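You operate a simulated robot arm through the tools that you are given. There is no shell and no other tool.

Carry out the task below with a simulated robot arm. There is one attempt and no reset: what you move stays moved.

## Task
Switch the tester off, take the lamp out onto the deck, dial to FUSE, shut the two open lids.
Fine: off before the lamp comes out. Set down upright: amber lamp.

It is judged by the outcome, as a careful person would: the job done as asked, and still so three seconds after it is handed in. It fails if anything else is knocked over, pushed out of place, dropped, spilled or broken. Lids that push on must go on centred and level and be pressed home; caps that screw on are set level and turned clockwise until they are tight.

## Robot
A 7-joint arm with a two-finger parallel gripper, fixed in place. Base frame: the origin is at the foot of the arm, x ahead of it, y to its left, z up. Units: mm, rad, N and s.
Its first joint turns from -2.897 to 2.897 rad. Payload 3.43 kg.
Tool frame: the origin (TCP) lies between the finger pads and is the grasp point; the fingertips stand 30 mm ahead of it; z points along the fingers, y is the line along which they close. The gripper opens to 94 mm. The fingers are 28 mm wide and 10 mm thick; the gripper's body (50 by 96 mm) begins 55 mm behind the TCP.
Orientation is told as [roll, pitch, yaw] about the base's x, y, z axes, in that order, counted from this pose: with the fingers straight down and closing along the base's y, the tool's x points along the base's -x, its y along +y and its z along -z.

## Interface
- The arm moves only by the tool apply_moves. Its argument "plan" is a list of rows, each a list of 7 numbers: the turn, a rotation vector about the tool's x, y, z in rad, then the shift along the tool's x, y, z in mm, then the closure, from 0 (fully open) to 1 (shut). In form: [[wx, wy, wz, tx, ty, tz, fingers], ...]. A call has 1 to 20 rows; each row is the pose to reach, as a shift and turn from the pose commanded when the call began, along the tool's axes at that moment. A row lasts 0.2 s, in which the tool goes at most 50 mm and 0.15 rad; a call with a longer step from one row to the next is refused whole, and so is a gripper value outside its range. A pose out of reach is approached as far as the arm can. The call stops where the force on the tool passes 40 N (or 10 N more than at its start, if that is more) or the arm is blocked; 0.2 s more then pass. Each finger travels about 45 mm/s and halts on what it meets, pressing with about 39 N; the grip force reading is that of the motor and also rises with nothing between the fingers. The clock runs only during rows and for 0.2 s after the last one: add rows that repeat a pose to give the fingers time. It gives the time, the measured TCP pose, the force on the tool (base axes), the opening and the grip force at its end, in the units of the frame above (readings bear some noise), with the torque about the TCP (base axes, N m) and any sound that the robot's microphone picked up.
- Cameras (640 x 400 px; columns grow to the right, rows downward): "scene" is fixed at [219.3, -648.5, 1682.4]; the picture's right is [0.81, -0.59, 0.00], its down [-0.47, -0.66, -0.59] and it looks along [0.34, 0.48, -0.81] (base axes); focal length 327 px, centre (320, 200). "wrist" rides on the gripper at [76, 14, -102] in the tool frame; the picture's right is [-0.18, 0.98, 0.00], its down [-0.75, -0.14, -0.64] and it looks along [-0.63, -0.12, 0.77] (tool axes); focal length 243 px, centre (320, 200). There is no depth. A picture from a camera that has moved, and an enlarged one, comes with that camera's place and axes in the base frame and with its lens.
- grab_frame(camera): a new picture of that camera. No time passes.
- move_column(by): slides the trunk up (or, below 0, down) by that many mm; the arm rides with it, the base frame stays. It gives what a move gives, with no picture.
- enlarge(camera, box): a new picture of the part [left, top, right, bottom] of that camera's present view, enlarged. No time passes.
- job_done(): hands the job in; it is judged then, once.

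Places have to be worked out from the pictures, the camera data and where the tool is seen. Open the gripper and draw the arm clear of the work before you hand the job in, unless the task says otherwise.

The tools are called after "Request:" as name(argument=value, ...) on one line, values as JSON. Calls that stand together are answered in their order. apply_moves: Moves the arm, as the interface text tells. Its arguments: {"type":"object","properties":{"plan":{"type":"array","items":{"type":"array","items":{"type":"number"}}}},"required":["plan"]} The other tools are called the same way: move_column (by) slides the trunk up or down; grab_frame (camera) takes a picture; enlarge (camera, box) takes an enlarged picture of a part of a camera's view; job_done () hands the job in.

At the start:

```text
time: 0.0
position: [498.0, -171.9, 1278.8]
tcp_rot: [-0.001, -0.001, -0.001]
ft_force: [-0.2, 0.1, 0.4]
torque: [-0.02, 0.01, 0.02]
gripper_width: 94.1
grip_force: 0.2
trunk travel left (down, up): [-450.0, 160.0]
```

scene: 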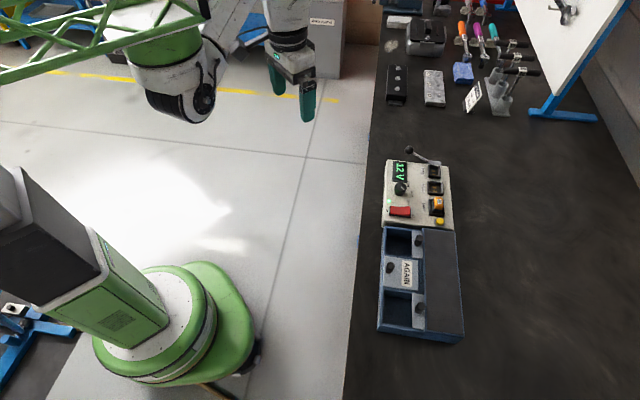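
wrist: 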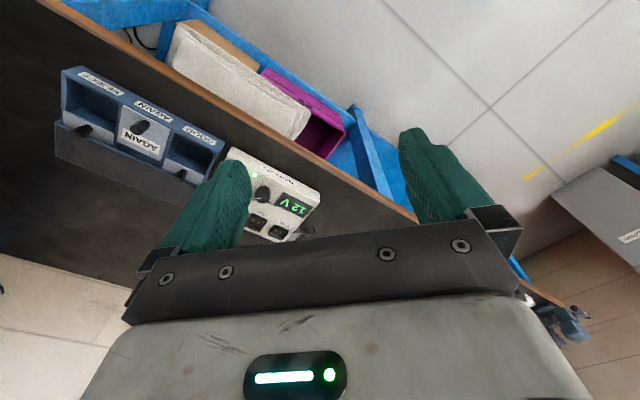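

The tester and a blue compartment box with lids lie on the dark bench; I'll enlarge the views to identify the parts.

Request:
enlarge(camera="scene", box=[370, 140, 480, 240])

Request:
enlarge(camera="scene", box=[360, 215, 480, 350])

Request:
enlarge(camera="wrist", box=[50, 50, 330, 250])

```text
4.00 times, centred on (425, 190) of scene
camera zoom: at [219.3, -648.5, 1682.4], right [0.81, -0.59, 0.0], down [-0.47, -0.66, -0.59], along [0.34, 0.48, -0.81], focal length 1307 px, centre (-100, 240)
```

zoom: 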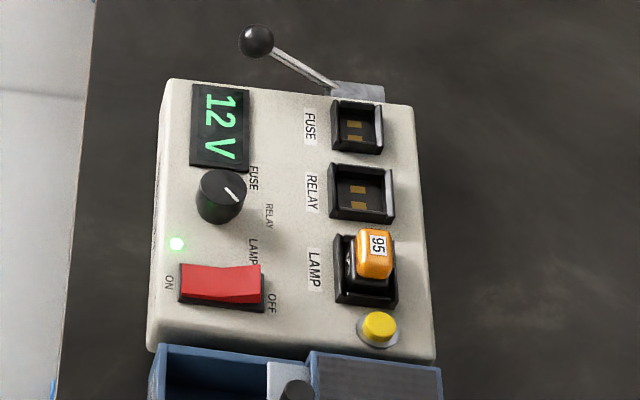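

```text
2.96 times, centred on (420, 282) of scene
camera zoom: at [219.3, -648.5, 1682.4], right [0.81, -0.59, 0.0], down [-0.47, -0.66, -0.59], along [0.34, 0.48, -0.81], focal length 968 px, centre (24, -44)
```

zoom: 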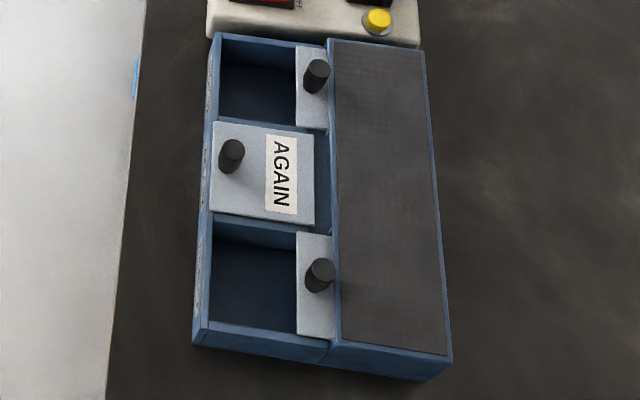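

```text
2.00 times, centred on (190, 150) of wrist
camera zoom: at [421.8, -158.5, 1380.9], right [0.18, 0.98, 0.0], down [0.75, -0.14, 0.64], along [0.63, -0.12, -0.77], focal length 485 px, centre (580, 300)
```

zoom: 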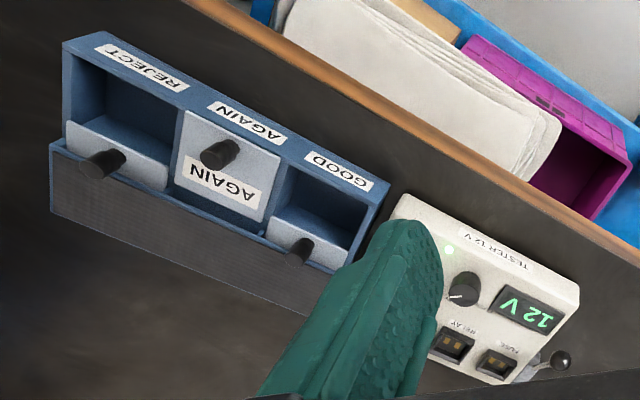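

Triangulating the knob from both views puts it near (706, -334, 989). I'll move the open gripper nearer, still high, to get a better wrist view of the tester.

Request:
apply_moves(plan=[[0, 0, 0, -14, -26, 13, 0], [0, 0, 0, -28, -52, 26, 0], [0, 0, 0, -42, -78, 39, 0], [0, 0, 0, -56, -104, 52, 0], [0, 0, 0, -70, -130, 65, 0], [0, 0, 0, -82, -158, 79, 0], [0, 0, 0, -82, -158, 79, 0]])

Request:
grab_frame(camera="wrist")

Request:
grab_frame(camera="scene")

```text
time: 1.6
position: [579.4, -330.4, 1199.0]
tcp_rot: [-0.001, 0.0, 0.0]
ft_force: [0.5, 0.4, 0.1]
torque: [0.02, -0.03, -0.01]
gripper_width: 94.1
grip_force: 0.0
trunk travel left (down, up): [-450.0, 160.0]
```

```text
taken
camera wrist: at [503.5, -317.3, 1301.5], right [0.18, 0.98, 0.0], down [0.75, -0.14, 0.64], along [0.63, -0.12, -0.77], focal length 243 px, centre (320, 200)
```

wrist: 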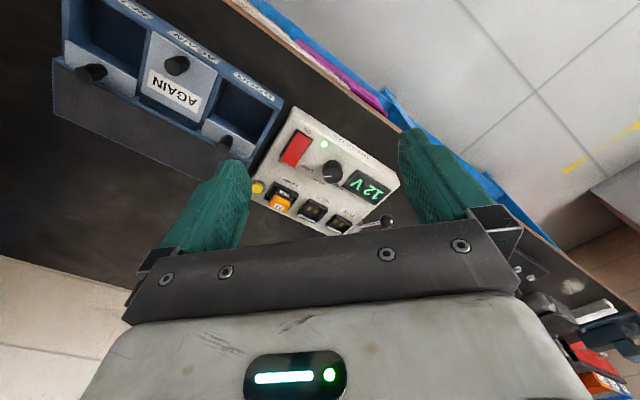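

```text
taken
```

scene: 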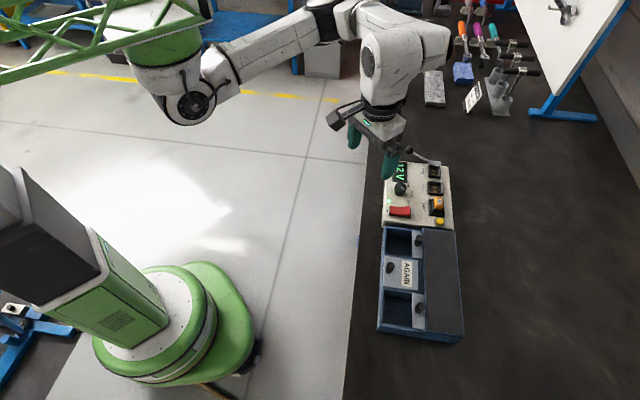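

Request:
enlarge(camera="wrist", box=[240, 95, 410, 240])

Request:
enlarge(camera="wrist", box=[40, 0, 290, 170])

Request:
enlarge(camera="scene", box=[380, 150, 460, 235])

```text
2.76 times, centred on (325, 168) of wrist
camera zoom: at [503.5, -317.3, 1301.5], right [0.18, 0.98, 0.0], down [0.75, -0.14, 0.64], along [0.63, -0.12, -0.77], focal length 669 px, centre (306, 290)
```

zoom: 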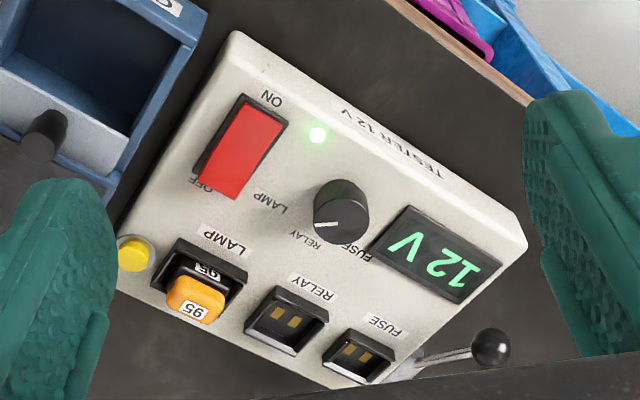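

```text
2.35 times, centred on (165, 85) of wrist
camera zoom: at [503.5, -317.3, 1301.5], right [0.18, 0.98, 0.0], down [0.75, -0.14, 0.64], along [0.63, -0.12, -0.77], focal length 571 px, centre (685, 471)
```

zoom: 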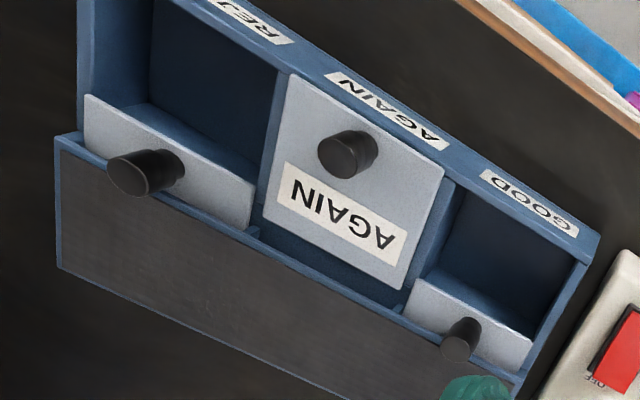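

```text
4.71 times, centred on (420, 192) of scene
camera zoom: at [219.3, -648.5, 1682.4], right [0.81, -0.59, 0.0], down [-0.47, -0.66, -0.59], along [0.34, 0.48, -0.81], focal length 1538 px, centre (-151, 235)
```

zoom: 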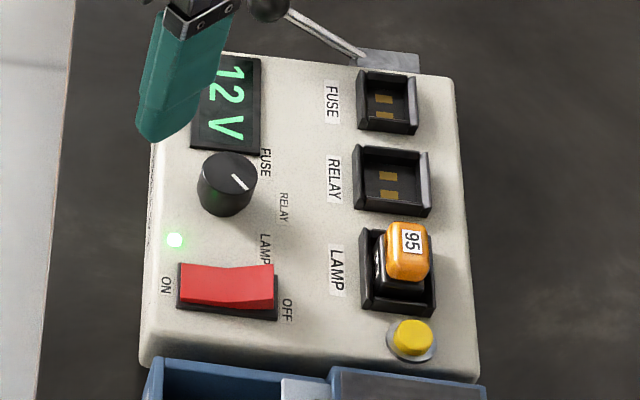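

The tester top plane comes out at about z = 966, the lamp top at about (755, -432, 1000), and the tester is turned about 44°. I'll yaw the tool 44° and hover over the tester centre for a closer look.

Request:
apply_moves(plan=[[0, 0, -0.128, -28.4, -6.6, 11.5, 0], [0, 0, -0.256, -56.9, -13.2, 23, 0], [0, 0, -0.384, -85.3, -19.8, 34.5, 0], [0, 0, -0.512, -113.7, -26.4, 46, 0], [0, 0, -0.64, -142.2, -33, 57.5, 0], [0, 0, -0.768, -170.6, -39.6, 69, 0], [0, 0, -0.768, -170.6, -39.6, 69, 0]])

Request:
grab_frame(camera="wrist")

Request:
grab_frame(camera="scene")

```text
time: 3.2
position: [750.3, -369.8, 1133.1]
tcp_rot: [-0.001, 0.001, 0.768]
ft_force: [0.6, 0.6, 0.0]
torque: [-0.02, -0.01, 0.02]
gripper_width: 93.9
grip_force: 0.1
trunk travel left (down, up): [-450.0, 160.0]
```

```text
taken
camera wrist: at [686.6, -413.7, 1234.6], right [-0.55, 0.83, 0.0], down [0.64, 0.42, 0.64], along [0.54, 0.35, -0.77], focal length 243 px, centre (320, 200)
```

wrist: 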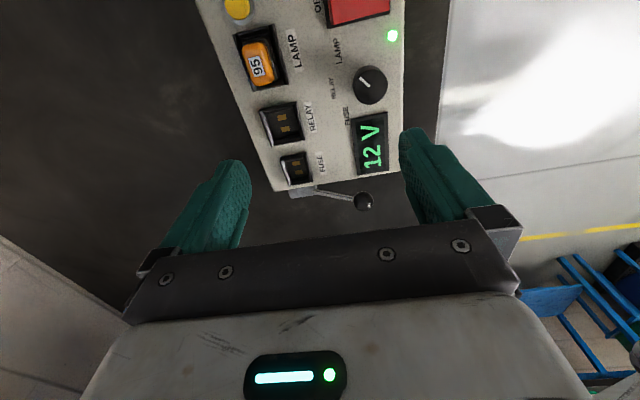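

```text
taken
```

scene: 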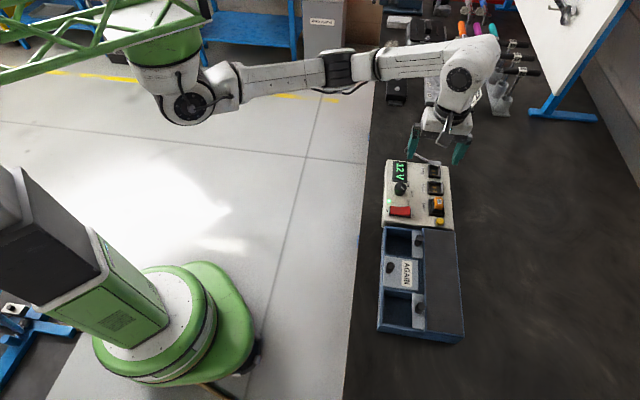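

Request:
enlarge(camera="wrist", box=[200, 0, 410, 130])

Request:
enlarge(camera="wrist", box=[220, 90, 410, 220])

```text
3.05 times, centred on (305, 65) of wrist
camera zoom: at [686.6, -413.7, 1234.6], right [-0.55, 0.83, 0.0], down [0.64, 0.42, 0.64], along [0.54, 0.35, -0.77], focal length 739 px, centre (366, 611)
```

zoom: 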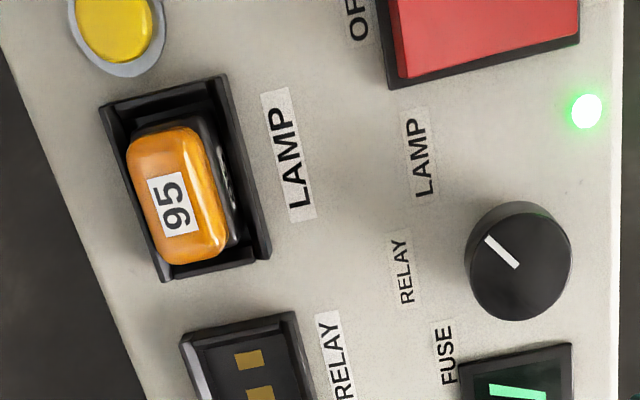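

```text
3.08 times, centred on (315, 155) of wrist
camera zoom: at [686.6, -413.7, 1234.6], right [-0.55, 0.83, 0.0], down [0.64, 0.42, 0.64], along [0.54, 0.35, -0.77], focal length 746 px, centre (335, 338)
```

zoom: 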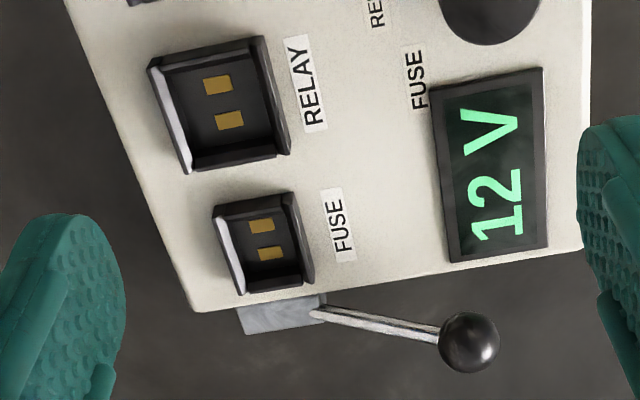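

The dial pointer reads LAMP, the rocker's OFF end stands up, and the green LED is lit. I'll close the fingers and hover above the rocker's OFF end at about (680, -394).

Request:
apply_moves(plan=[[0, 0, 0, 17, 8, 15, 0.3], [0, 0, 0, 34, 16, 30, 0.6], [0, 0, 0, 51, 24, 50, 1.0], [0, 0, 0, 67.4, 31.4, 70, 1.0], [0, 0, 0, 67.4, 31.4, 83, 1.0], [0, 0, 0, 67.4, 31.4, 83, 1.0], [0, 0, 0, 67.4, 31.4, 83, 1.0]])

Request:
grab_frame(camera="wrist")

Request:
enlarge(camera="scene", box=[370, 140, 480, 240])

```text
time: 4.8
position: [680.0, -392.8, 1049.5]
tcp_rot: [-0.002, 0.001, 0.769]
ft_force: [-0.2, -0.2, 0.6]
torque: [0.0, 0.0, -0.01]
gripper_width: 0.0
grip_force: 33.2
trunk travel left (down, up): [-450.0, 160.0]
```

```text
taken
camera wrist: at [615.6, -436.8, 1150.7], right [-0.55, 0.84, 0.0], down [0.64, 0.42, 0.64], along [0.54, 0.35, -0.77], focal length 243 px, centre (320, 200)
```

wrist: 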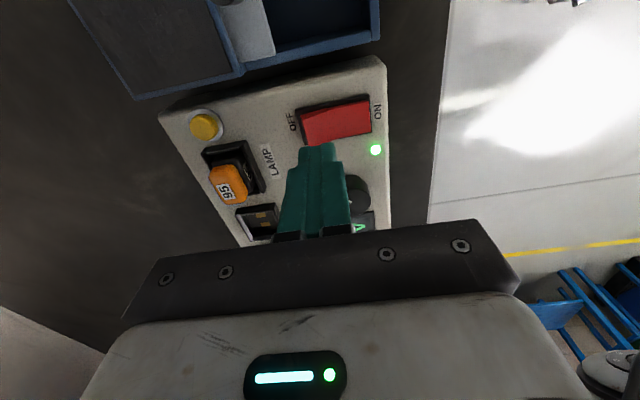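

```text
4.00 times, centred on (425, 190) of scene
camera zoom: at [219.3, -648.5, 1682.4], right [0.81, -0.59, 0.0], down [-0.47, -0.66, -0.59], along [0.34, 0.48, -0.81], focal length 1307 px, centre (-100, 240)
```

zoom: 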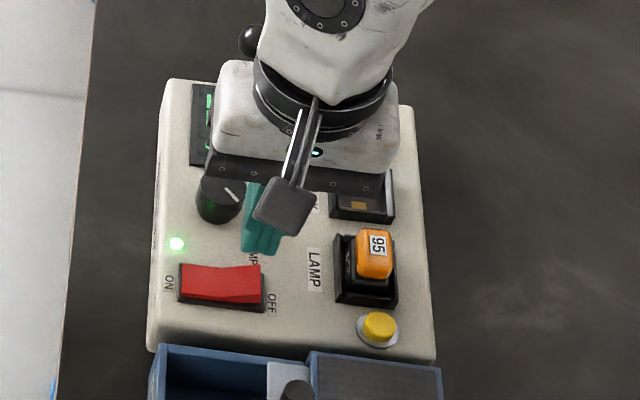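

The fingertip sits just above the OFF half of the rocker, about 4 mm too far towards the dial. I'll shift back and descend to just above the rocker.

Request:
apply_moves(plan=[[0, 0, 0, 4, -1, 10, 1.0], [0, 0, 0, 4, -1, 22, 1.0], [0, 0, 0, 4, -1, 32, 1.0], [0, 0, 0, 4, -1, 32, 1.0]])

Request:
enlarge(camera="wrist", box=[220, 60, 420, 200])

Request:
enlarge(camera="scene", box=[380, 180, 450, 230])

```text
time: 5.8
position: [679.5, -396.8, 1016.2]
tcp_rot: [0.0, 0.0, 0.768]
ft_force: [0.2, -0.8, -0.3]
torque: [-0.02, 0.02, 0.02]
gripper_width: 0.0
grip_force: 33.2
trunk travel left (down, up): [-450.0, 160.0]
```

```text
2.86 times, centred on (320, 130) of wrist
camera zoom: at [614.1, -440.4, 1118.2], right [-0.55, 0.84, 0.0], down [0.64, 0.42, 0.64], along [0.54, 0.35, -0.77], focal length 693 px, centre (320, 400)
```

zoom: 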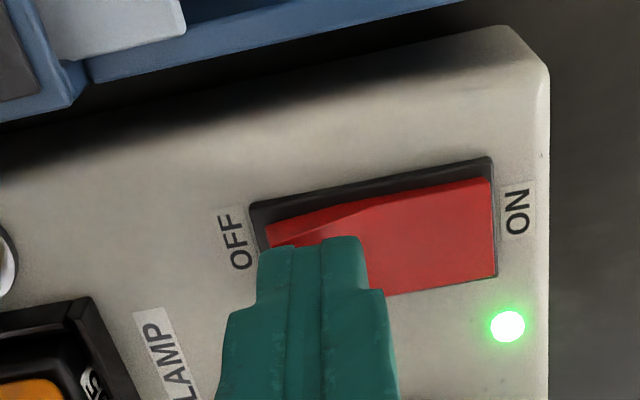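

```text
8.00 times, centred on (415, 205) of scene
camera zoom: at [219.3, -648.5, 1682.4], right [0.81, -0.59, 0.0], down [-0.47, -0.66, -0.59], along [0.34, 0.48, -0.81], focal length 2614 px, centre (-440, 160)
```

zoom: 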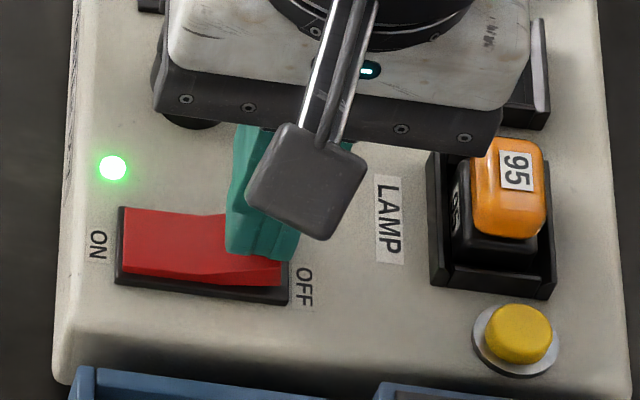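

The fingertips are over the raised OFF half of the rocker. I'll press down slowly.

Request:
apply_moves(plan=[[0, 0, 0, 0, 0, 3, 1.0], [0, 0, 0, 0, 0, 6, 1.0], [0, 0, 0, 0, 0, 8, 1.0], [0, 0, 0, 0, 0, 10, 1.0], [0, 0, 0, 0, 0, 12, 1.0], [0, 0, 0, 0, 0, 14, 1.0]])

Request:
enlarge(camera="wrist", box=[220, 60, 420, 200])

Request:
enlarge(camera="scene", box=[380, 180, 450, 230])

```text
time: 7.3
position: [679.9, -398.1, 1007.2]
tcp_rot: [-0.014, 0.004, 0.768]
ft_force: [-0.2, -1.5, 14.0]
torque: [0.06, 0.07, -0.01]
gripper_width: 0.2
grip_force: 32.7
trunk travel left (down, up): [-450.0, 160.0]
stopped in row 6: the force on the tool passed its limit at 42 N (the readings are from after the stop); the commanded pose is now the measured one
```

```text
2.86 times, centred on (320, 130) of wrist
camera zoom: at [614.3, -440.5, 1109.2], right [-0.55, 0.83, -0.01], down [0.64, 0.43, 0.64], along [0.54, 0.35, -0.77], focal length 693 px, centre (320, 400)
```

zoom: 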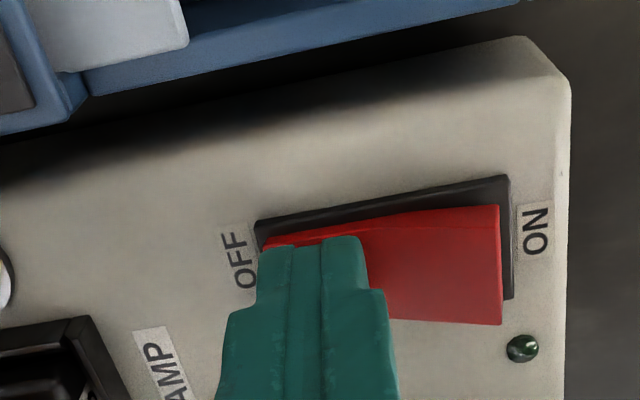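

```text
8.00 times, centred on (415, 205) of scene
camera zoom: at [219.3, -648.5, 1682.4], right [0.81, -0.59, 0.0], down [-0.47, -0.66, -0.59], along [0.34, 0.48, -0.81], focal length 2614 px, centre (-440, 160)
```

zoom: 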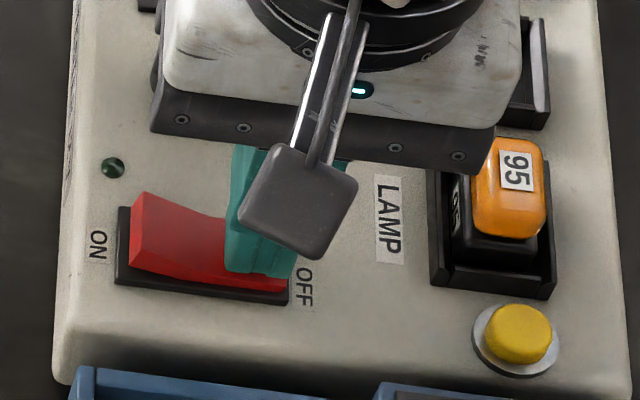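

The rocker has flipped and the LED is dark: the tester is off. I'll lift clear, correct the small tilt, and move over the lamp with the fingers opening for a close look.

Request:
apply_moves(plan=[[0, 0, 0, 0, 0, -20, 1.0], [0.007, 0, 0, 0, 0, -50, 1.0], [0.014, -0.004, 0, -10, -10, -80, 1.0], [0.014, -0.004, 0, -25, -30, -100, 0.5], [0.014, -0.004, 0, -32, -60, -100, 0.2], [0.014, -0.004, 0, -32, -76, -100, 0], [0.014, -0.004, 0, -32, -76, -100, 0], [0.014, -0.004, 0, -32, -76, -100, 0]])

Request:
grab_frame(camera="wrist")

Request:
enlarge(camera="scene", box=[370, 140, 480, 240])

```text
time: 9.1
position: [755.6, -429.8, 1105.4]
tcp_rot: [-0.022, -0.002, 0.771]
ft_force: [-0.1, 0.7, -0.3]
torque: [0.01, -0.02, -0.01]
gripper_width: 94.0
grip_force: 0.1
trunk travel left (down, up): [-450.0, 160.0]
```

```text
taken
camera wrist: at [689.0, -471.7, 1206.1], right [-0.55, 0.83, -0.02], down [0.63, 0.43, 0.65], along [0.55, 0.34, -0.76], focal length 243 px, centre (320, 200)
```

wrist: 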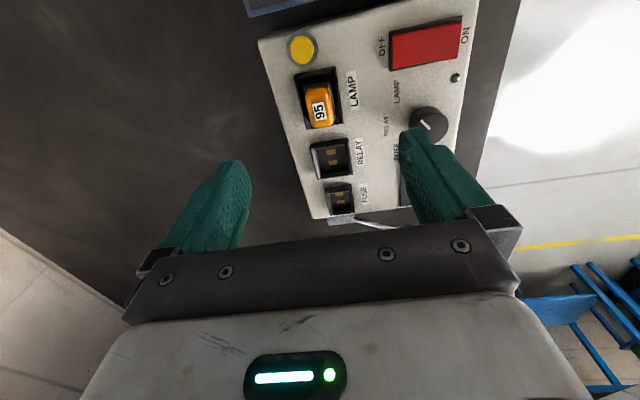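

```text
4.00 times, centred on (425, 190) of scene
camera zoom: at [219.3, -648.5, 1682.4], right [0.81, -0.59, 0.0], down [-0.47, -0.66, -0.59], along [0.34, 0.48, -0.81], focal length 1307 px, centre (-100, 240)
```

zoom: 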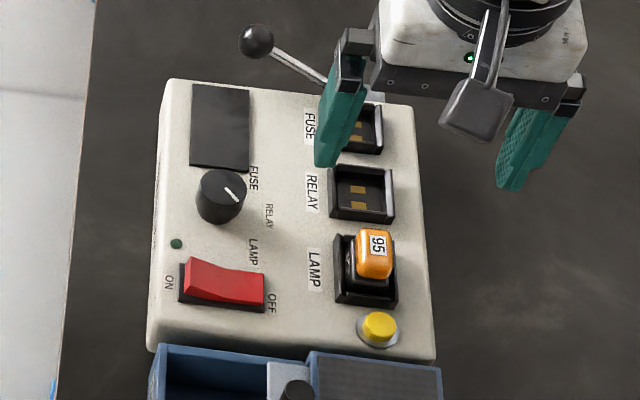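

Request:
enlarge(camera="wrist", box=[270, 20, 380, 150])

Request:
enlarge(camera="scene", box=[420, 190, 455, 230])

```text
3.08 times, centred on (325, 85) of wrist
camera zoom: at [689.0, -471.7, 1206.1], right [-0.55, 0.83, -0.02], down [0.63, 0.43, 0.65], along [0.55, 0.34, -0.76], focal length 746 px, centre (305, 554)
```

zoom: 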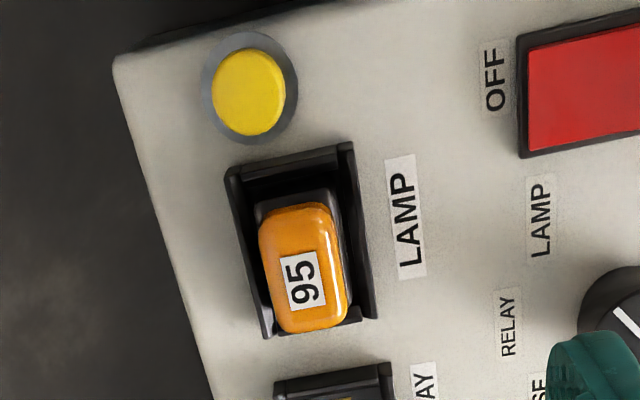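

```text
10.00 times, centred on (438, 210) of scene
camera zoom: at [219.3, -648.5, 1682.4], right [0.81, -0.59, 0.0], down [-0.47, -0.66, -0.59], along [0.34, 0.48, -0.81], focal length 3268 px, centre (-855, 100)
```

zoom: 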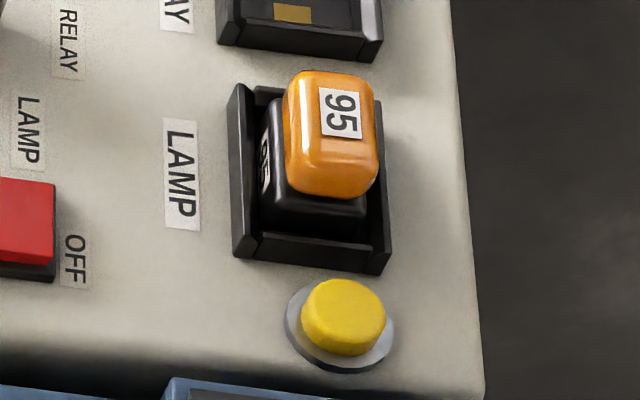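

The lamp cap is about 20 × 32 mm, centred near (752, -435), with its frame top around z = 979. I'll level the tool, align the yaw to 45°, narrow the fingers to about 50 mm and descend partway.

Request:
apply_moves(plan=[[-0.011, 0.001, -0.007, 3, 0, 15, 0.2], [-0.022, 0.002, -0.014, 6.5, -0.2, 35, 0.4], [-0.022, 0.002, -0.014, 6.5, -0.2, 55.4, 0.47], [-0.022, 0.002, -0.014, 6.5, -0.2, 55.4, 0.47], [-0.022, 0.002, -0.014, 6.5, -0.2, 55.4, 0.47]])

Request:
enlarge(camera="wrist", box=[240, 40, 400, 200])

Request:
enlarge(camera="scene", box=[405, 170, 475, 230])

```text
time: 10.3
position: [751.9, -435.2, 1050.7]
tcp_rot: [-0.001, 0.0, 0.784]
ft_force: [0.2, 0.2, -0.5]
torque: [0.0, 0.01, 0.01]
gripper_width: 49.9
grip_force: 0.1
trunk travel left (down, up): [-450.0, 160.0]
```

```text
2.50 times, centred on (320, 120) of wrist
camera zoom: at [688.0, -479.3, 1153.2], right [-0.56, 0.83, 0.0], down [0.63, 0.43, 0.64], along [0.53, 0.36, -0.77], focal length 606 px, centre (320, 400)
```

zoom: 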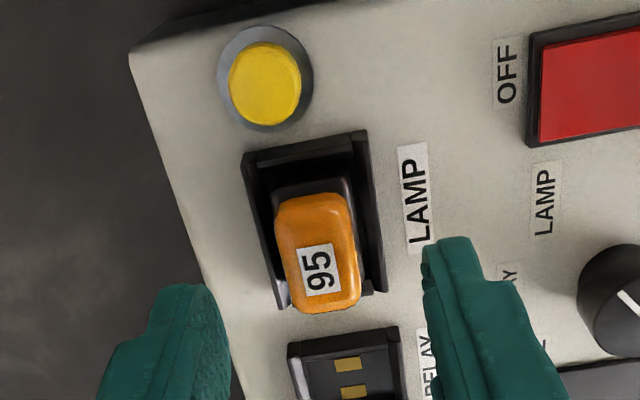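

```text
6.67 times, centred on (440, 200) of scene
camera zoom: at [219.3, -648.5, 1682.4], right [0.81, -0.59, 0.0], down [-0.47, -0.66, -0.59], along [0.34, 0.48, -0.81], focal length 2178 px, centre (-480, 200)
```

zoom: 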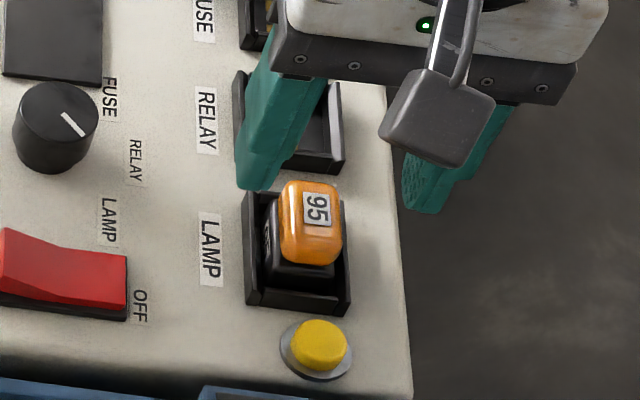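

The cap is centred between the fingers within about 2 mm. I'll descend so that the fingertips are just above the socket frame (TCP about 1014).

Request:
apply_moves(plan=[[0, 0, 0, 0, 0, 12, 0.47], [0, 0, 0, 0, 0, 24, 0.47], [0, 0, 0, 0.5, 0, 36.5, 0.47], [0, 0, 0, 0.5, 0, 36.5, 0.47]])

Request:
enlarge(camera="wrist", box=[240, 60, 400, 220])

Request:
enlarge(camera="scene", box=[405, 170, 475, 230])

```text
time: 11.3
position: [750.5, -435.6, 1015.2]
tcp_rot: [0.0, 0.0, 0.786]
ft_force: [-0.2, 0.4, -0.3]
torque: [0.01, 0.03, 0.0]
gripper_width: 49.8
grip_force: 0.0
trunk travel left (down, up): [-450.0, 160.0]
```

```text
2.50 times, centred on (320, 140) of wrist
camera zoom: at [686.5, -480.8, 1116.8], right [-0.56, 0.83, 0.0], down [0.63, 0.43, 0.64], along [0.53, 0.36, -0.77], focal length 606 px, centre (320, 350)
```

zoom: 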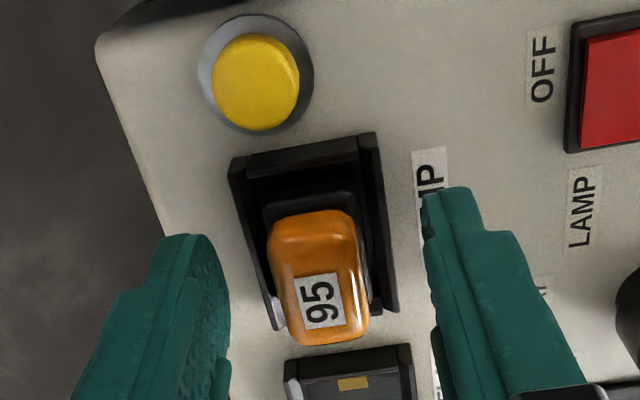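

```text
6.67 times, centred on (440, 200) of scene
camera zoom: at [219.3, -648.5, 1682.4], right [0.81, -0.59, 0.0], down [-0.47, -0.66, -0.59], along [0.34, 0.48, -0.81], focal length 2178 px, centre (-480, 200)
```

zoom: 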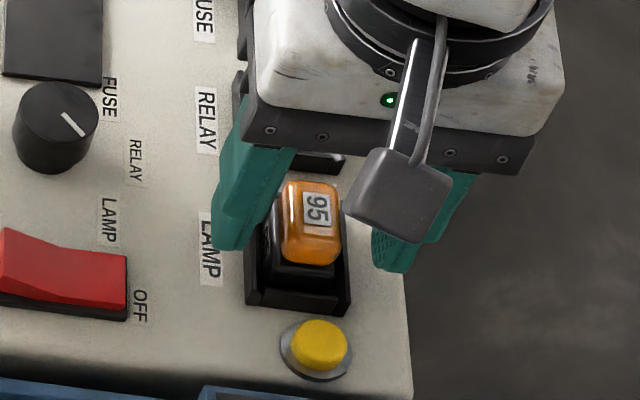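

The fingers straddle the cap properly. I'll close on it.

Request:
apply_moves(plan=[[0, 0, 0, 0, 0, 0, 0.65], [0, 0, 0, 0, 0, 0, 0.75], [0, 0, 0, 0, 0, 0, 0.85], [0, 0, 0, 0, 0, 0, 1.0], [0, 0, 0, 0, 0, 0, 1.0]])

Request:
enlarge(camera="wrist", box=[240, 60, 400, 220])

Request:
enlarge(camera="scene", box=[405, 170, 475, 230])

```text
time: 12.5
position: [750.4, -437.1, 1014.4]
tcp_rot: [0.001, 0.001, 0.785]
ft_force: [0.3, -1.3, 0.5]
torque: [-0.01, 0.0, -0.02]
gripper_width: 22.7
grip_force: 38.7
trunk travel left (down, up): [-450.0, 160.0]
```

```text
2.50 times, centred on (320, 140) of wrist
camera zoom: at [686.5, -480.7, 1117.0], right [-0.56, 0.83, 0.0], down [0.63, 0.43, 0.64], along [0.53, 0.36, -0.77], focal length 606 px, centre (320, 350)
```

zoom: 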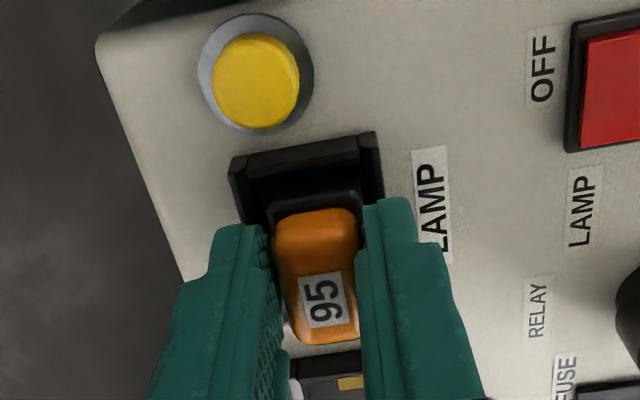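

```text
6.67 times, centred on (440, 200) of scene
camera zoom: at [219.3, -648.5, 1682.4], right [0.81, -0.59, 0.0], down [-0.47, -0.66, -0.59], along [0.34, 0.48, -0.81], focal length 2178 px, centre (-480, 200)
```

zoom: 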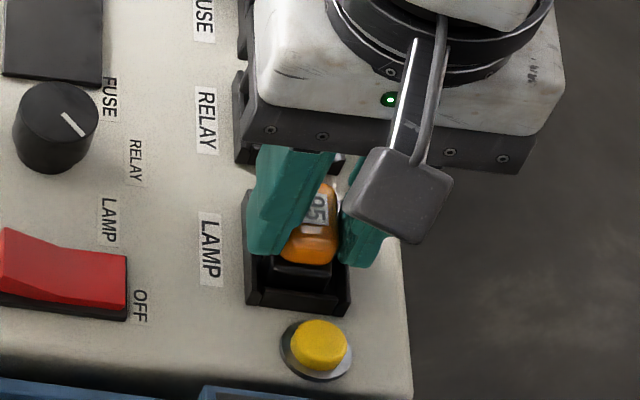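

The grip holds at 22.7 mm with 38.7 N. I'll pull straight up slowly and watch the force.

Request:
apply_moves(plan=[[0, 0, 0, 0, 0, -2, 1.0], [0, 0, 0, 0, 0, -4, 1.0], [0, 0, 0, 0, 0, -6, 1.0], [0, 0, 0, 0, 0, -8, 1.0]])

Request:
enlarge(camera="wrist", box=[240, 60, 400, 220])

Request:
enlarge(camera="scene", box=[405, 170, 475, 230])

```text
time: 13.5
position: [750.5, -436.1, 1021.8]
tcp_rot: [0.0, 0.0, 0.781]
ft_force: [0.1, 0.0, -0.2]
torque: [0.02, 0.01, 0.0]
gripper_width: 22.8
grip_force: 38.7
trunk travel left (down, up): [-450.0, 160.0]
```

```text
2.50 times, centred on (320, 140) of wrist
camera zoom: at [687.0, -480.5, 1124.4], right [-0.56, 0.83, 0.0], down [0.63, 0.43, 0.64], along [0.53, 0.36, -0.77], focal length 606 px, centre (320, 350)
```

zoom: 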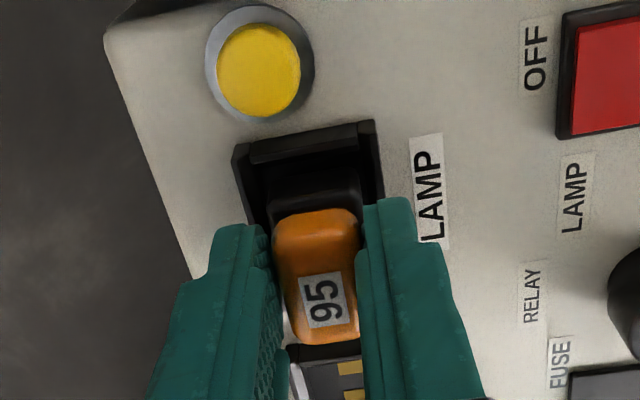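

```text
6.67 times, centred on (440, 200) of scene
camera zoom: at [219.3, -648.5, 1682.4], right [0.81, -0.59, 0.0], down [-0.47, -0.66, -0.59], along [0.34, 0.48, -0.81], focal length 2178 px, centre (-480, 200)
```

zoom: 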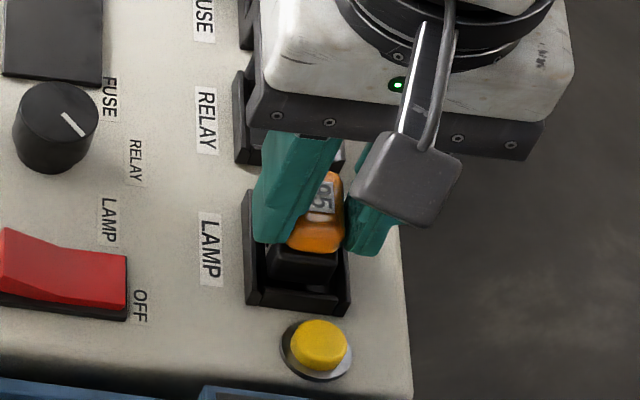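

The lamp comes out freely with the gripper. I'll continue lifting it to a safe height.

Request:
apply_moves(plan=[[0, 0, 0, 0, 0, -5, 1.0], [0, 0, 0, 0, 0, -12, 1.0], [0, 0, 0, 0, 0, -25, 1.0], [0, 0, 0, 0, 0, -45, 1.0], [0, 0, 0, 0, 0, -70, 1.0], [0, 0, 0, 0, 0, -90, 1.0], [0, 0, 0, 0, 0, -90, 1.0]])

Request:
grab_frame(camera="wrist")

Request:
enlarge(camera="scene", box=[395, 140, 475, 230])

```text
time: 15.1
position: [750.3, -435.3, 1112.7]
tcp_rot: [0.0, 0.001, 0.783]
ft_force: [-1.1, -0.2, -0.5]
torque: [-0.02, -0.02, 0.01]
gripper_width: 0.0
grip_force: 33.0
trunk travel left (down, up): [-450.0, 160.0]
```

```text
taken
camera wrist: at [686.4, -479.8, 1214.5], right [-0.56, 0.83, 0.0], down [0.63, 0.43, 0.64], along [0.53, 0.36, -0.77], focal length 243 px, centre (320, 200)
```

wrist: 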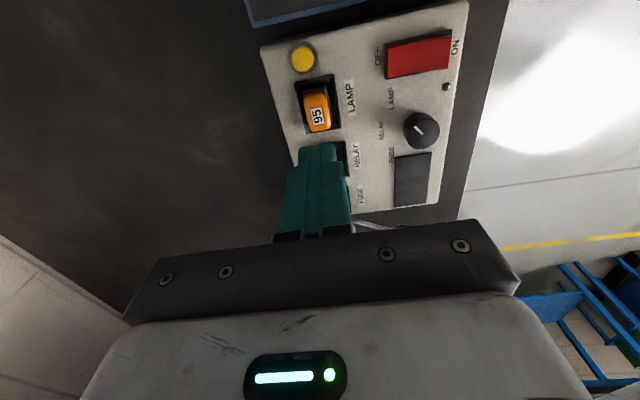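

```text
4.44 times, centred on (435, 185) of scene
camera zoom: at [219.3, -648.5, 1682.4], right [0.81, -0.59, 0.0], down [-0.47, -0.66, -0.59], along [0.34, 0.48, -0.81], focal length 1452 px, centre (-191, 267)
```

zoom: 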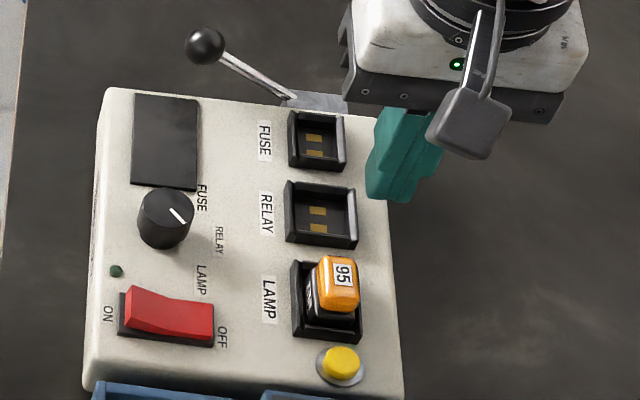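

The gripper closed to 0: the lamp slipped out of the grip and appears back in its socket. I'll look closely at its present state.

Request:
enlarge(camera="wrist", box=[280, 30, 370, 150])

Request:
enlarge(camera="scene", box=[420, 190, 455, 230])

Request:
enlarge(camera="scene", box=[400, 140, 460, 180])

```text
3.33 times, centred on (325, 90) of wrist
camera zoom: at [686.4, -479.8, 1214.5], right [-0.56, 0.83, 0.0], down [0.63, 0.43, 0.64], along [0.53, 0.36, -0.77], focal length 809 px, centre (303, 567)
```

zoom: 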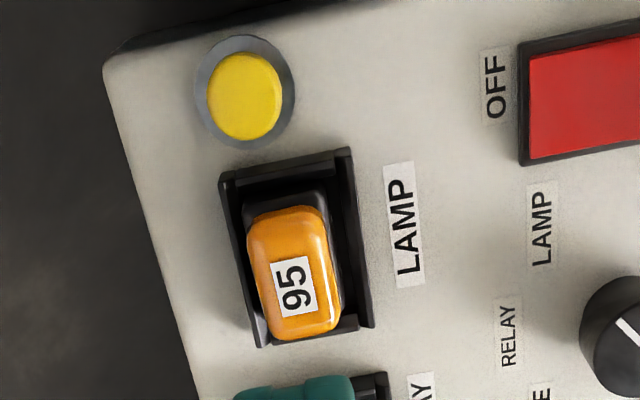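

```text
10.00 times, centred on (438, 210) of scene
camera zoom: at [219.3, -648.5, 1682.4], right [0.81, -0.59, 0.0], down [-0.47, -0.66, -0.59], along [0.34, 0.48, -0.81], focal length 3268 px, centre (-855, 100)
```

zoom: 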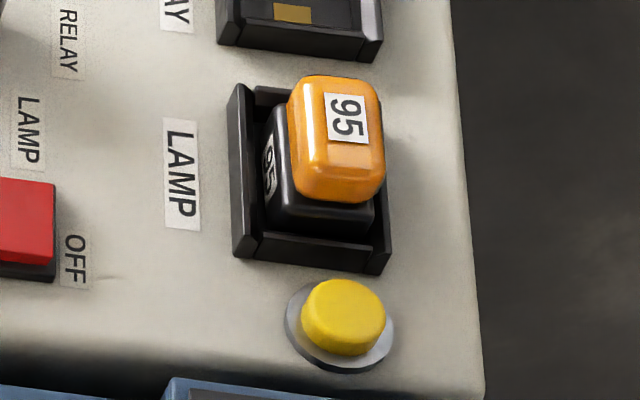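

```text
10.00 times, centred on (430, 160) of scene
camera zoom: at [219.3, -648.5, 1682.4], right [0.81, -0.59, 0.0], down [-0.47, -0.66, -0.59], along [0.34, 0.48, -0.81], focal length 3268 px, centre (-780, 600)
```

zoom: 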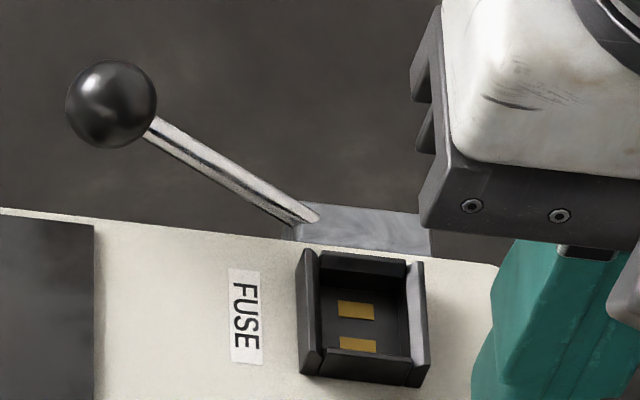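

The lamp is upright and still in its socket, shifted about 2 mm. I'll open, centre on it again, and descend to regrip slightly deeper.

Request:
apply_moves(plan=[[0, 0, 0, 0, -2.2, 0, 0.47], [0, 0, 0, 0, -2.2, 20, 0.47], [0, 0, 0, 0, -2.2, 45, 0.47], [0, 0, 0, 0, -2.2, 70, 0.47], [0, 0, 0, 0, -2.2, 88, 0.47], [0, 0, 0, 0, -2.2, 97.5, 0.47], [0, 0, 0, 0, -2.2, 97.5, 0.47]])

Request:
enlarge(camera="wrist", box=[240, 60, 400, 220])

Request:
enlarge(camera="scene", box=[415, 180, 465, 225])

```text
time: 16.7
position: [753.2, -437.8, 1014.1]
tcp_rot: [0.0, 0.0, 0.782]
ft_force: [-0.7, -0.4, 0.1]
torque: [-0.02, 0.01, -0.01]
gripper_width: 49.9
grip_force: 0.1
trunk travel left (down, up): [-450.0, 160.0]
```

```text
2.50 times, centred on (320, 140) of wrist
camera zoom: at [689.3, -481.7, 1116.3], right [-0.56, 0.83, 0.0], down [0.63, 0.43, 0.64], along [0.53, 0.36, -0.77], focal length 606 px, centre (320, 350)
```

zoom: 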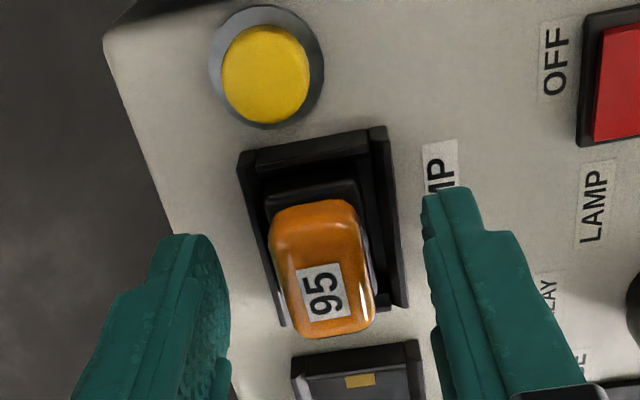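

```text
8.89 times, centred on (440, 202) of scene
camera zoom: at [219.3, -648.5, 1682.4], right [0.81, -0.59, 0.0], down [-0.47, -0.66, -0.59], along [0.34, 0.48, -0.81], focal length 2905 px, centre (-747, 178)
```

zoom: 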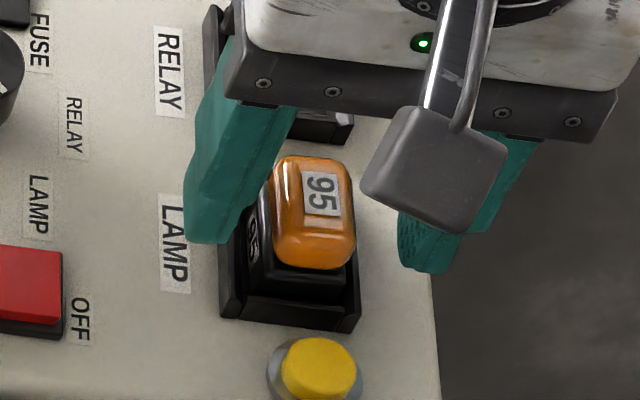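

Alignment is good. I'll go 2 mm deeper and close gently, then check.

Request:
apply_moves(plan=[[0, 0, 0, 0, 0, 2, 0.47], [0, 0, 0, 0, 0, 2, 0.65], [0, 0, 0, 0, 0, 2, 0.75], [0, 0, 0, 0, 0, 2, 0.85], [0, 0, 0, 0, 0, 2, 1.0], [0, 0, 0, 0, 0, 2, 1.0], [0, 0, 0, 0, 0, 2, 1.0]])

Request:
enlarge(camera="wrist", box=[240, 60, 400, 220])

Request:
enlarge(camera="scene", box=[415, 180, 465, 225])

```text
time: 18.3
position: [752.6, -436.8, 1012.2]
tcp_rot: [-0.003, -0.002, 0.784]
ft_force: [0.0, -0.7, -0.1]
torque: [0.06, 0.03, -0.03]
gripper_width: 22.5
grip_force: 38.8
trunk travel left (down, up): [-450.0, 160.0]
```

```text
2.50 times, centred on (320, 140) of wrist
camera zoom: at [689.3, -481.4, 1114.6], right [-0.56, 0.83, 0.0], down [0.63, 0.43, 0.64], along [0.53, 0.36, -0.77], focal length 606 px, centre (320, 350)
```

zoom: 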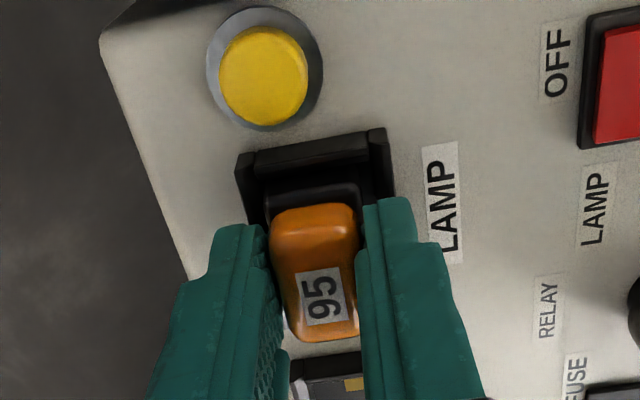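

```text
8.89 times, centred on (440, 202) of scene
camera zoom: at [219.3, -648.5, 1682.4], right [0.81, -0.59, 0.0], down [-0.47, -0.66, -0.59], along [0.34, 0.48, -0.81], focal length 2905 px, centre (-747, 178)
```

zoom: 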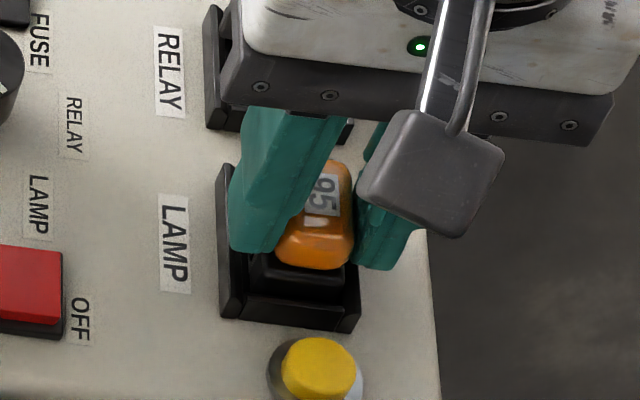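

Gripped again at 22.5 mm. I'll lift 10 mm at 1–1.5 mm per row and check the readings.

Request:
apply_moves(plan=[[0, 0, 0, 0, 0, -1, 1.0], [0, 0, 0, 0, 0, -2, 1.0], [0, 0, 0, 0, 0, -3, 1.0], [0, 0, 0, 0, 0, -4, 1.0], [0, 0, 0, 0, 0, -5, 1.0], [0, 0, 0, 0, 0, -6, 1.0], [0, 0, 0, 0, 0, -7, 1.0], [0, 0, 0, 0, 0, -8, 1.0], [0, 0, 0, 0, 0, -9, 1.0], [0, 0, 0, 0, 0, -10, 1.0]])

Request:
enlarge(camera="wrist", box=[240, 60, 400, 220])

Request:
enlarge(camera="scene", box=[415, 180, 465, 225])

```text
time: 20.5
position: [751.6, -437.2, 1023.2]
tcp_rot: [-0.002, 0.0, 0.784]
ft_force: [-0.1, 0.0, -0.4]
torque: [-0.03, -0.01, -0.05]
gripper_width: 22.7
grip_force: 38.8
trunk travel left (down, up): [-450.0, 160.0]
```

```text
2.50 times, centred on (320, 140) of wrist
camera zoom: at [688.7, -481.5, 1124.8], right [-0.56, 0.83, 0.0], down [0.63, 0.43, 0.64], along [0.53, 0.36, -0.77], focal length 606 px, centre (320, 350)
```

zoom: 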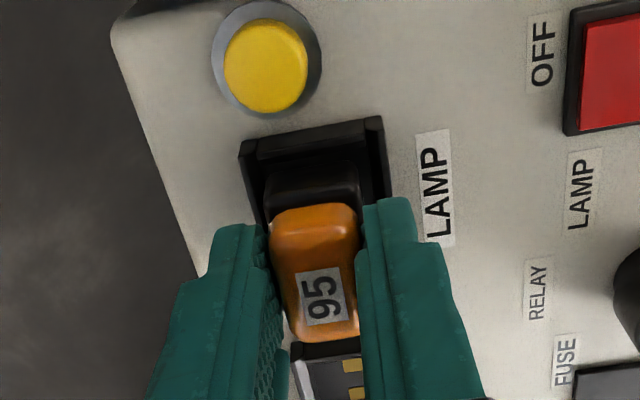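

```text
8.89 times, centred on (440, 202) of scene
camera zoom: at [219.3, -648.5, 1682.4], right [0.81, -0.59, 0.0], down [-0.47, -0.66, -0.59], along [0.34, 0.48, -0.81], focal length 2905 px, centre (-747, 178)
```

zoom: 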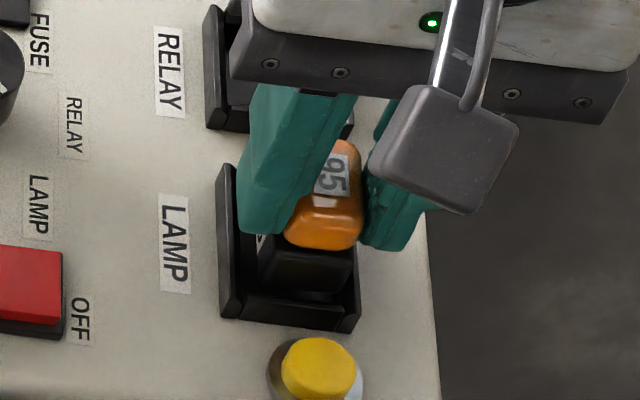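

Lifted 10 mm without any resistance. I'll continue slowly for another 14 mm.

Request:
apply_moves(plan=[[0, 0, 0, 0, 0, -1, 1.0], [0, 0, 0, 0, 0, -2, 1.0], [0, 0, 0, 0, 0, -3.5, 1.0], [0, 0, 0, 0, 0, -5, 1.0], [0, 0, 0, 0, 0, -6.5, 1.0], [0, 0, 0, 0, 0, -8, 1.0], [0, 0, 0, 0, 0, -9.5, 1.0], [0, 0, 0, 0, 0, -11, 1.0], [0, 0, 0, 0, 0, -12.5, 1.0], [0, 0, 0, 0, 0, -14, 1.0]])

Request:
enlarge(camera="wrist", box=[240, 60, 400, 220])

Request:
enlarge(camera="scene", box=[415, 180, 465, 225])

```text
time: 22.7
position: [753.5, -437.0, 1037.5]
tcp_rot: [-0.001, -0.001, 0.785]
ft_force: [0.2, -0.8, -1.5]
torque: [0.01, 0.03, 0.0]
gripper_width: 22.7
grip_force: 39.0
trunk travel left (down, up): [-450.0, 160.0]
```

```text
2.50 times, centred on (320, 140) of wrist
camera zoom: at [689.5, -481.4, 1139.1], right [-0.56, 0.83, 0.0], down [0.63, 0.43, 0.64], along [0.53, 0.36, -0.77], focal length 606 px, centre (320, 350)
```

zoom: 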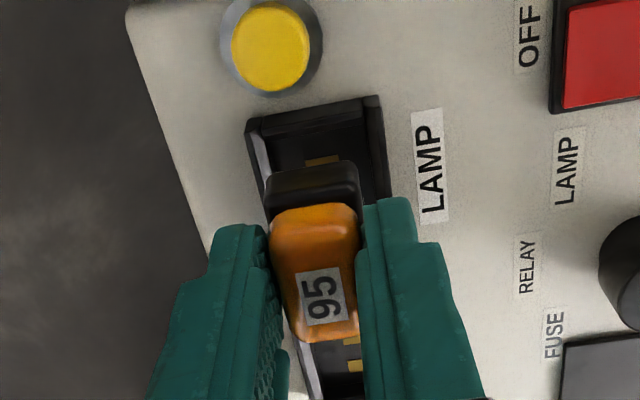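

```text
8.89 times, centred on (440, 202) of scene
camera zoom: at [219.3, -648.5, 1682.4], right [0.81, -0.59, 0.0], down [-0.47, -0.66, -0.59], along [0.34, 0.48, -0.81], focal length 2905 px, centre (-747, 178)
```

zoom: 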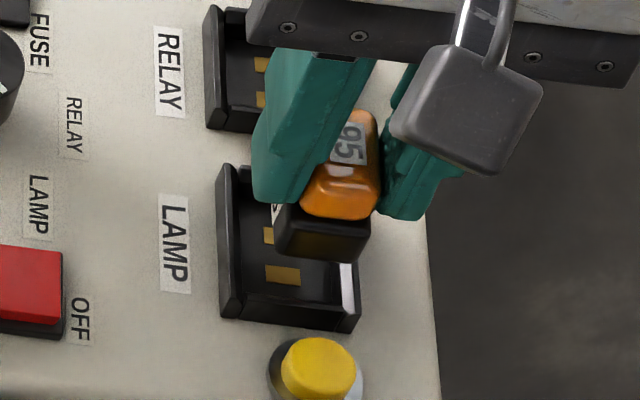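

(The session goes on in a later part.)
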